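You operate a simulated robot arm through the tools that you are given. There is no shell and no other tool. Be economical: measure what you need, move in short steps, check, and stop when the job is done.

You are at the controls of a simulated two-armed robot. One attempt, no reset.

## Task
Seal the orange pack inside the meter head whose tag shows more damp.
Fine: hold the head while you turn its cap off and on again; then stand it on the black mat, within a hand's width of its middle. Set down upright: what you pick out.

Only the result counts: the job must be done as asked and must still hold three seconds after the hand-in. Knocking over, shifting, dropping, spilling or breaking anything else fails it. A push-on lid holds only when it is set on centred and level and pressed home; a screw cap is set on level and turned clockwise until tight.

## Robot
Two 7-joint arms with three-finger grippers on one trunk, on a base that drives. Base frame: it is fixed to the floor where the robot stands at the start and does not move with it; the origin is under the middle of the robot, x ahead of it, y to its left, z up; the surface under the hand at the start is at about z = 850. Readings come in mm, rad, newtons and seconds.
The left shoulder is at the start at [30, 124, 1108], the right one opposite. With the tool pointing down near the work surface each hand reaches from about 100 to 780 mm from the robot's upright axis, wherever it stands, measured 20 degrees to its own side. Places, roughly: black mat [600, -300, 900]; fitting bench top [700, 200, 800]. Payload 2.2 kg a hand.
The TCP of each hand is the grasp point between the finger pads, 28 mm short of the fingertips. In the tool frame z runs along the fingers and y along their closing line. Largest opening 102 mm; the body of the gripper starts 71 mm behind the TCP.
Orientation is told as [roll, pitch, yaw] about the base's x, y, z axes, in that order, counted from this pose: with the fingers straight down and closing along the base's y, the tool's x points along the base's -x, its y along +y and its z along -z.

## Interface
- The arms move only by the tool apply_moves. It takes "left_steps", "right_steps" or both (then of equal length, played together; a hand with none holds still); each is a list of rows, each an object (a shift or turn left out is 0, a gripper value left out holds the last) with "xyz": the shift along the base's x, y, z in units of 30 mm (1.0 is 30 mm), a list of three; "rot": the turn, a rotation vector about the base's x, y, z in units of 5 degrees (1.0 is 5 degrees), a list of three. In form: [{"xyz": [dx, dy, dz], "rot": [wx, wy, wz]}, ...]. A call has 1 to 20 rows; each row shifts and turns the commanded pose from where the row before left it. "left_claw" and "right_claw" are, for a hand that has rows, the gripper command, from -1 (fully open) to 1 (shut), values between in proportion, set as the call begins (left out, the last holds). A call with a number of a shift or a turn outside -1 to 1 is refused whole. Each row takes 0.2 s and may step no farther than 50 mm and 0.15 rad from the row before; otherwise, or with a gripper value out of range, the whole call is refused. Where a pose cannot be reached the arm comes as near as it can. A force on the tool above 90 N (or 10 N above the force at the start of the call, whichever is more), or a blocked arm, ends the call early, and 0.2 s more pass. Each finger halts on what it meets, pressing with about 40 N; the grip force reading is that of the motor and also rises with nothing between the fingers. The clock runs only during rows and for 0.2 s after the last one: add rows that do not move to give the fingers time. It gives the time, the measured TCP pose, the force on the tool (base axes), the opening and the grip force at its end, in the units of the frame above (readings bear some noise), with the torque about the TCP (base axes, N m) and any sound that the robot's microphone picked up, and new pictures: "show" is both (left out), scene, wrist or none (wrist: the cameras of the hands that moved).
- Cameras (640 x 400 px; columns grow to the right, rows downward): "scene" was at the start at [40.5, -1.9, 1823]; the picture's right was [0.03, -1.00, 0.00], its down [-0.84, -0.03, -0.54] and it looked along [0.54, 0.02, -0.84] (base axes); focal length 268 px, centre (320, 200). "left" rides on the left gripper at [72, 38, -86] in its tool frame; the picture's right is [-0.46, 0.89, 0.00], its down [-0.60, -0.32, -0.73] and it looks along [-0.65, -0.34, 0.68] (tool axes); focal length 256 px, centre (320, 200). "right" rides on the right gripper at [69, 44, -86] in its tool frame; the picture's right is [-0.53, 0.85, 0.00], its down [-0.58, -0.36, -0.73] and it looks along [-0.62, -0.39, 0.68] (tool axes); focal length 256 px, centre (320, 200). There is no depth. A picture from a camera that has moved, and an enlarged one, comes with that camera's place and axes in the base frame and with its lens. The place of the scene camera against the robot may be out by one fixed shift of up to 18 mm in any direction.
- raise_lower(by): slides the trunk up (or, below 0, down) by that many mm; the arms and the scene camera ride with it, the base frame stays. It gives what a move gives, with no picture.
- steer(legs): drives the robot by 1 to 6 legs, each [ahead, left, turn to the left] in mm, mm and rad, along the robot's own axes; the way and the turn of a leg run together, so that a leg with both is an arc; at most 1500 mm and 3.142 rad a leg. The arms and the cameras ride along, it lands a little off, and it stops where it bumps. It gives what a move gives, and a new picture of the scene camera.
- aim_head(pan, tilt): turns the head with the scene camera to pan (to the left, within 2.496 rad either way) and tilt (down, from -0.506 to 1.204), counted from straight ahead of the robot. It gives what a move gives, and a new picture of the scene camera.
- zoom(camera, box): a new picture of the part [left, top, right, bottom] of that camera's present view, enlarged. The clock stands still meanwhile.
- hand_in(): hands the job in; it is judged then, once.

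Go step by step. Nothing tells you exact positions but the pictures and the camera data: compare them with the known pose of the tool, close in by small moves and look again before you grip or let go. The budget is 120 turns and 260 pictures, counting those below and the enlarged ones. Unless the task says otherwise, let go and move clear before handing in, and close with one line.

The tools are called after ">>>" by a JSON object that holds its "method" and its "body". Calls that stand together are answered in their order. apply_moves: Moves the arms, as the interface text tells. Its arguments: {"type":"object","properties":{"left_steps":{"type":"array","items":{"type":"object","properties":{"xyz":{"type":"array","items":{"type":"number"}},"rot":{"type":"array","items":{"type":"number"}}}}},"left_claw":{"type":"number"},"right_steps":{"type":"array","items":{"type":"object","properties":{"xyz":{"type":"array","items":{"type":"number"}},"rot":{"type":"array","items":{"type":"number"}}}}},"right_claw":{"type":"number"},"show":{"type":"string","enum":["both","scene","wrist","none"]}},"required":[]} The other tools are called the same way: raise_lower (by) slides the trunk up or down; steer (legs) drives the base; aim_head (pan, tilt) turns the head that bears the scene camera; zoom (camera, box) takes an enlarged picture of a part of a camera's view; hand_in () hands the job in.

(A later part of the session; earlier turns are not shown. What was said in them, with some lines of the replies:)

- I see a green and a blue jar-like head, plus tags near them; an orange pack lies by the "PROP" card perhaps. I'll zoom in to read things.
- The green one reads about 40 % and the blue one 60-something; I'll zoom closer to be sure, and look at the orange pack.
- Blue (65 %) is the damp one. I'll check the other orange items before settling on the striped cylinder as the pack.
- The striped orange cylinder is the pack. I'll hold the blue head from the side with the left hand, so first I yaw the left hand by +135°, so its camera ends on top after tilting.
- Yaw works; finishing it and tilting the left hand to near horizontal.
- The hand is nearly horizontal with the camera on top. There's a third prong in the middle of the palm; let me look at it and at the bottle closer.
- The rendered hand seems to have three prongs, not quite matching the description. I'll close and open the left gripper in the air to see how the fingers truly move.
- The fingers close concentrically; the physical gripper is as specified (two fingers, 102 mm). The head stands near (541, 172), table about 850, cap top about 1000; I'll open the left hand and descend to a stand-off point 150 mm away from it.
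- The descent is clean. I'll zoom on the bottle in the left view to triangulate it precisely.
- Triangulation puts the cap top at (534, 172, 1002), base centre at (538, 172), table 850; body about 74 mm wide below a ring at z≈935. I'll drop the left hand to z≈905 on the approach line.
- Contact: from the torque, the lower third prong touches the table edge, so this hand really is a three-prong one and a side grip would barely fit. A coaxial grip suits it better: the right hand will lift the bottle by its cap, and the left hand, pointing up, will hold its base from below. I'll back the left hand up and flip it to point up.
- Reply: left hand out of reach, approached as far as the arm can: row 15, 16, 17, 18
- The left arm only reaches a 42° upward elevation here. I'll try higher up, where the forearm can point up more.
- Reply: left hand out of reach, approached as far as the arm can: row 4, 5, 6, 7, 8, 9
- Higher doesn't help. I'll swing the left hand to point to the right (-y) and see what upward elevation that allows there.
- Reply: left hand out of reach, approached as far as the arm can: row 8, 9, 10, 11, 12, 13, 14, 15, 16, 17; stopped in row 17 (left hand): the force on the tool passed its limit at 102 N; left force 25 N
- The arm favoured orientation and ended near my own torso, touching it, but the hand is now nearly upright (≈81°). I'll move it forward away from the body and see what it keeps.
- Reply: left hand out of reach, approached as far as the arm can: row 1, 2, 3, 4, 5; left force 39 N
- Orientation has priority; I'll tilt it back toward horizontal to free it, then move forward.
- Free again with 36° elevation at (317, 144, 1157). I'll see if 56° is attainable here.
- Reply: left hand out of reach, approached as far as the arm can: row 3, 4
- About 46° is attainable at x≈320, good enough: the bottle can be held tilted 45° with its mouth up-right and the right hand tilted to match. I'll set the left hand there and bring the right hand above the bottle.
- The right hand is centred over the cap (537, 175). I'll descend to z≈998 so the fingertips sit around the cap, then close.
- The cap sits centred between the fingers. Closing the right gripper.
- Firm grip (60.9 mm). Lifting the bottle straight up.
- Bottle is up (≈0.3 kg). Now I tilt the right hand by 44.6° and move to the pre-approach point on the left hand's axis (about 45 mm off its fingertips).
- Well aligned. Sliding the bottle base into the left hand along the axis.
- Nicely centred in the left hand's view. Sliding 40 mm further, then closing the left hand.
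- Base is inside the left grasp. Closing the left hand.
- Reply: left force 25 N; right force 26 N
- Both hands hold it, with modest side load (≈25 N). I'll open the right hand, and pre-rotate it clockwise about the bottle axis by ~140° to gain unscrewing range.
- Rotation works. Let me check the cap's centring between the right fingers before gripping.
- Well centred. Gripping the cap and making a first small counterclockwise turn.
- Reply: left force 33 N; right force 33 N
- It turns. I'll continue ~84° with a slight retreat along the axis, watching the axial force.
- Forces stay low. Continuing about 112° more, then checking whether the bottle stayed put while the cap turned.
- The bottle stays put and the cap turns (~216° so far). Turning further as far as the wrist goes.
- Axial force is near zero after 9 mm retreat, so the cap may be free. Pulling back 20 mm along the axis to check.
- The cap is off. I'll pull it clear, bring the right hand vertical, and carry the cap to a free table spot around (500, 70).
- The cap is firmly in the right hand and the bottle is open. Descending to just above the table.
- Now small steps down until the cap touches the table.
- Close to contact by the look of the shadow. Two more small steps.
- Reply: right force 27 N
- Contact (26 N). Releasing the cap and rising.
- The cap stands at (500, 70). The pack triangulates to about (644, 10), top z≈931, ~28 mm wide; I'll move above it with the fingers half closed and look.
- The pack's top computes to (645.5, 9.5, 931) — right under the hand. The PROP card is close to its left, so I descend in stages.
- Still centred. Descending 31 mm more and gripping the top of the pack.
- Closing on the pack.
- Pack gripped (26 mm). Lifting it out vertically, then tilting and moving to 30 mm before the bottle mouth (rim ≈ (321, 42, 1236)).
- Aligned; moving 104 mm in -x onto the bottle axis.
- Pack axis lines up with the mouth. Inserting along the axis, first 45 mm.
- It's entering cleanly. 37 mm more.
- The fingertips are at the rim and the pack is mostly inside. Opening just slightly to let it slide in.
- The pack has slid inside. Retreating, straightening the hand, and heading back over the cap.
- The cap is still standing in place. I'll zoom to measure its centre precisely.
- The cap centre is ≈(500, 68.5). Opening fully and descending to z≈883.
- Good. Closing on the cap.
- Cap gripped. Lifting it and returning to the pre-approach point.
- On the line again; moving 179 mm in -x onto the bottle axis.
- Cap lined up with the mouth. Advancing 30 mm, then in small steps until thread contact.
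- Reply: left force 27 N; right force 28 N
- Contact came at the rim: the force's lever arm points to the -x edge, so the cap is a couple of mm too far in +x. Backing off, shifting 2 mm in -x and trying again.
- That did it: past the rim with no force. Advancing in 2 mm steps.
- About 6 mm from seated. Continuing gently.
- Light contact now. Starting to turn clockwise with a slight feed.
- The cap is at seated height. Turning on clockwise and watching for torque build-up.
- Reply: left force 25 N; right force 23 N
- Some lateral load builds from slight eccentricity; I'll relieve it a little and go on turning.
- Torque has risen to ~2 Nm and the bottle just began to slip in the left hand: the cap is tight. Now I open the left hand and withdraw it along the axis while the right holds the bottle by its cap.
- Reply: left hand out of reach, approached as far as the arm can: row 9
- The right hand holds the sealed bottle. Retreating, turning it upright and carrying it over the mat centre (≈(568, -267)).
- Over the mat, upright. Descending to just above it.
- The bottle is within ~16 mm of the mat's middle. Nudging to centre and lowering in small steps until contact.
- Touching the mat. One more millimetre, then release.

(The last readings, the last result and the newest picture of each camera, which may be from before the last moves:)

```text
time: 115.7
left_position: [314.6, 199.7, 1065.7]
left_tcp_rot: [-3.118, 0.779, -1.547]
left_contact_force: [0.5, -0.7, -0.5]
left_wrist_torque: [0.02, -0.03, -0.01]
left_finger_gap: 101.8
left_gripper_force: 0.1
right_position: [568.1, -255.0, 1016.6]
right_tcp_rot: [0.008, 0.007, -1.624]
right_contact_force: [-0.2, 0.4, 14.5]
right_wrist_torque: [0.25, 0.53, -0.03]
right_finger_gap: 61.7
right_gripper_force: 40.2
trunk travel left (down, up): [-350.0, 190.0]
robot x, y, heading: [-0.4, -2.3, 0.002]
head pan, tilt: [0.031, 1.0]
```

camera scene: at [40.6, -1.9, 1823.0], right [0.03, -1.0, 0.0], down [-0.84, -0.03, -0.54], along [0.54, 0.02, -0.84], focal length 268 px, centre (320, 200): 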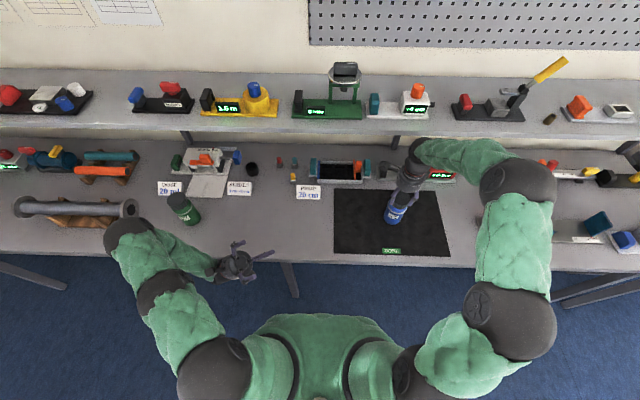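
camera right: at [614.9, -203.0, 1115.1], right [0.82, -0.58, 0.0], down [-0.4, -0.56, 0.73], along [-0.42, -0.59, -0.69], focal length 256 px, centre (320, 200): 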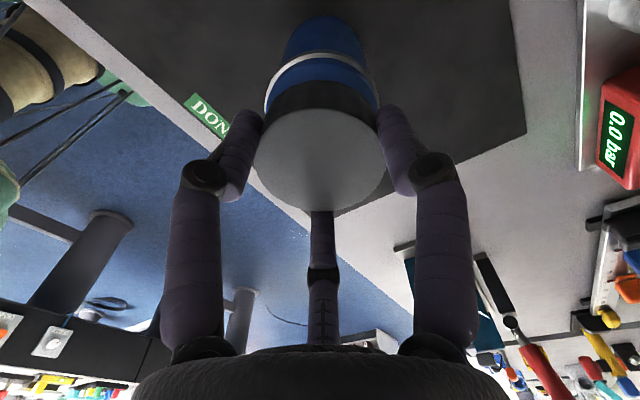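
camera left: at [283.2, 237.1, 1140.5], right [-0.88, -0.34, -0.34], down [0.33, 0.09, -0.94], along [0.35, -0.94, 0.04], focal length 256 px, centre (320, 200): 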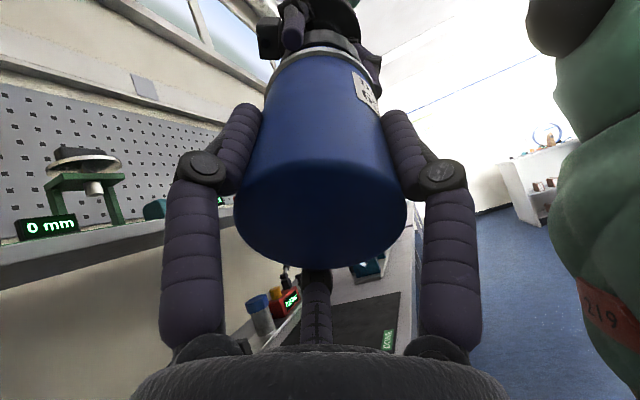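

>>> {"method": "apply_moves", "body": {"right_steps": [{}, {}, {}, {}, {"xyz": [0, 0, 0.5]}, {"xyz": [0, 0, 0.8]}, {"xyz": [0, 0, 1]}, {"xyz": [0, 0, 1]}, {"xyz": [0, 0, 1]}, {"xyz": [0, 0, 1]}], "right_claw": -1}}

>>> {"method": "zoom", "body": {"camera": "scene", "box": [320, 170, 480, 270]}}

```text
time: 117.9
left_position: [313.5, 201.8, 1067.1]
left_tcp_rot: [-3.12, 0.776, -1.546]
left_contact_force: [-0.1, 1.0, 0.2]
left_wrist_torque: [-0.01, 0.0, 0.03]
left_finger_gap: 102.0
left_gripper_force: 0.0
right_position: [567.6, -254.7, 1173.6]
right_tcp_rot: [0.004, 0.007, -1.625]
right_contact_force: [-1.1, -0.1, 0.3]
right_wrist_torque: [0.0, -0.03, -0.01]
right_finger_gap: 102.0
right_gripper_force: 0.0
trunk travel left (down, up): [-350.0, 190.0]
robot x, y, heading: [4.7, 0.9, 0.003]
head pan, tilt: [0.031, 1.0]
camera scene: at [39.8, -1.7, 1823.0], right [0.03, -1.0, 0.0], down [-0.84, -0.03, -0.54], along [0.54, 0.02, -0.84], focal length 268 px, centre (320, 200)
camera right: at [613.3, -189.4, 1258.9], right [0.82, -0.58, 0.0], down [-0.4, -0.56, 0.72], along [-0.42, -0.59, -0.69], focal length 256 px, centre (320, 200)
```

scene: 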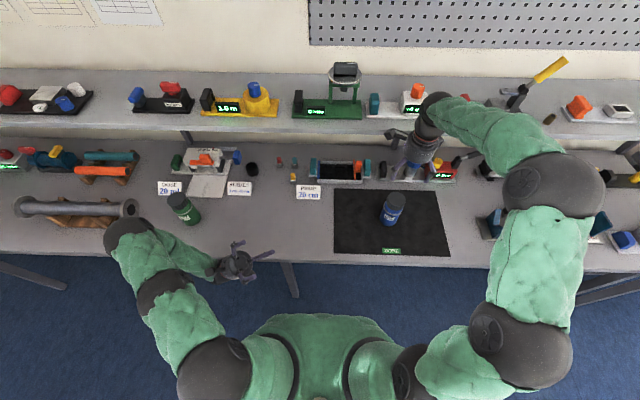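
right: 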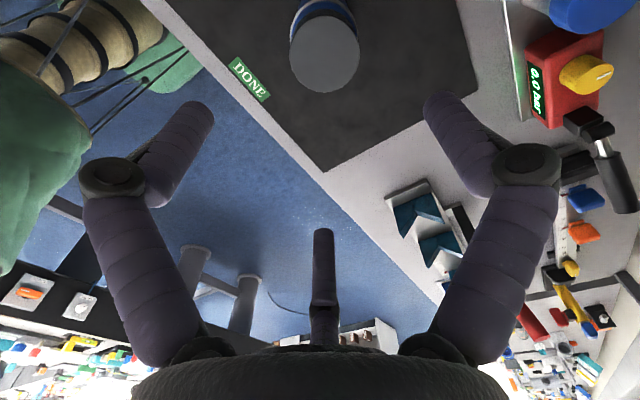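

```text
4.00 times, centred on (400, 220) of scene
camera zoom: at [39.8, -1.7, 1823.0], right [0.03, -1.0, 0.0], down [-0.84, -0.03, -0.54], along [0.54, 0.02, -0.84], focal length 1071 px, centre (0, 120)
```

zoom: 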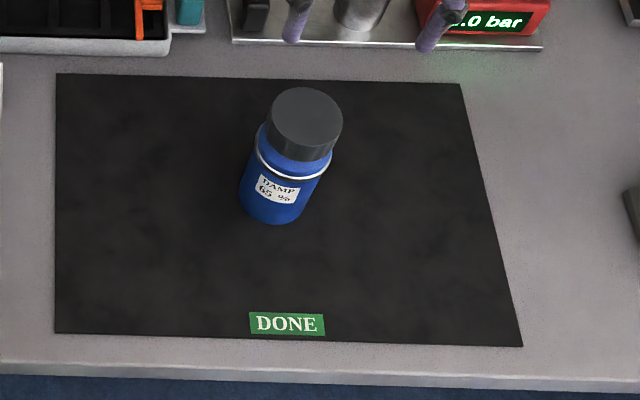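

The bottle stands upright at the mat's centre. A last close look to compare the cap seating with its initial state.

>>> {"method": "zoom", "body": {"camera": "scene", "box": [350, 180, 430, 230]}}

```text
8.00 times, centred on (390, 205) of scene
camera zoom: at [39.8, -1.7, 1823.0], right [0.03, -1.0, 0.0], down [-0.84, -0.03, -0.54], along [0.54, 0.02, -0.84], focal length 2141 px, centre (-240, 160)
```

zoom: 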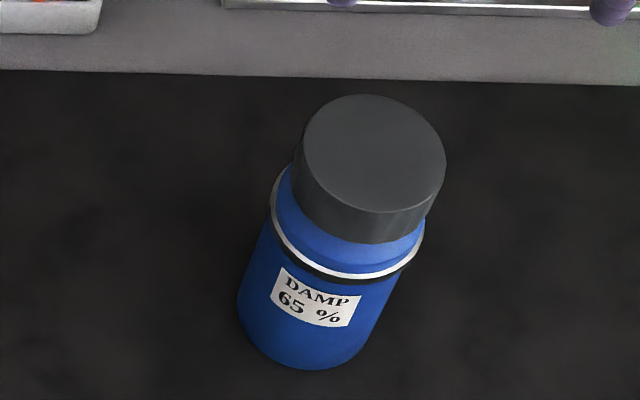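

The cap sits level and as low as it did at the start, the head is upright on the mat and both hands are clear, so I'm handing in.

>>> {"method": "hand_in", "body": {}}

```text
The job is handed in.
```

I sealed the orange pack inside the blue meter head (tag "DAMP 65 %"; the green one reads 40 %), and the head now stands upright at the middle of the black mat. I turned the cap clockwise until it resisted at about 2 Nm. It looks level and as low as it was at the start.
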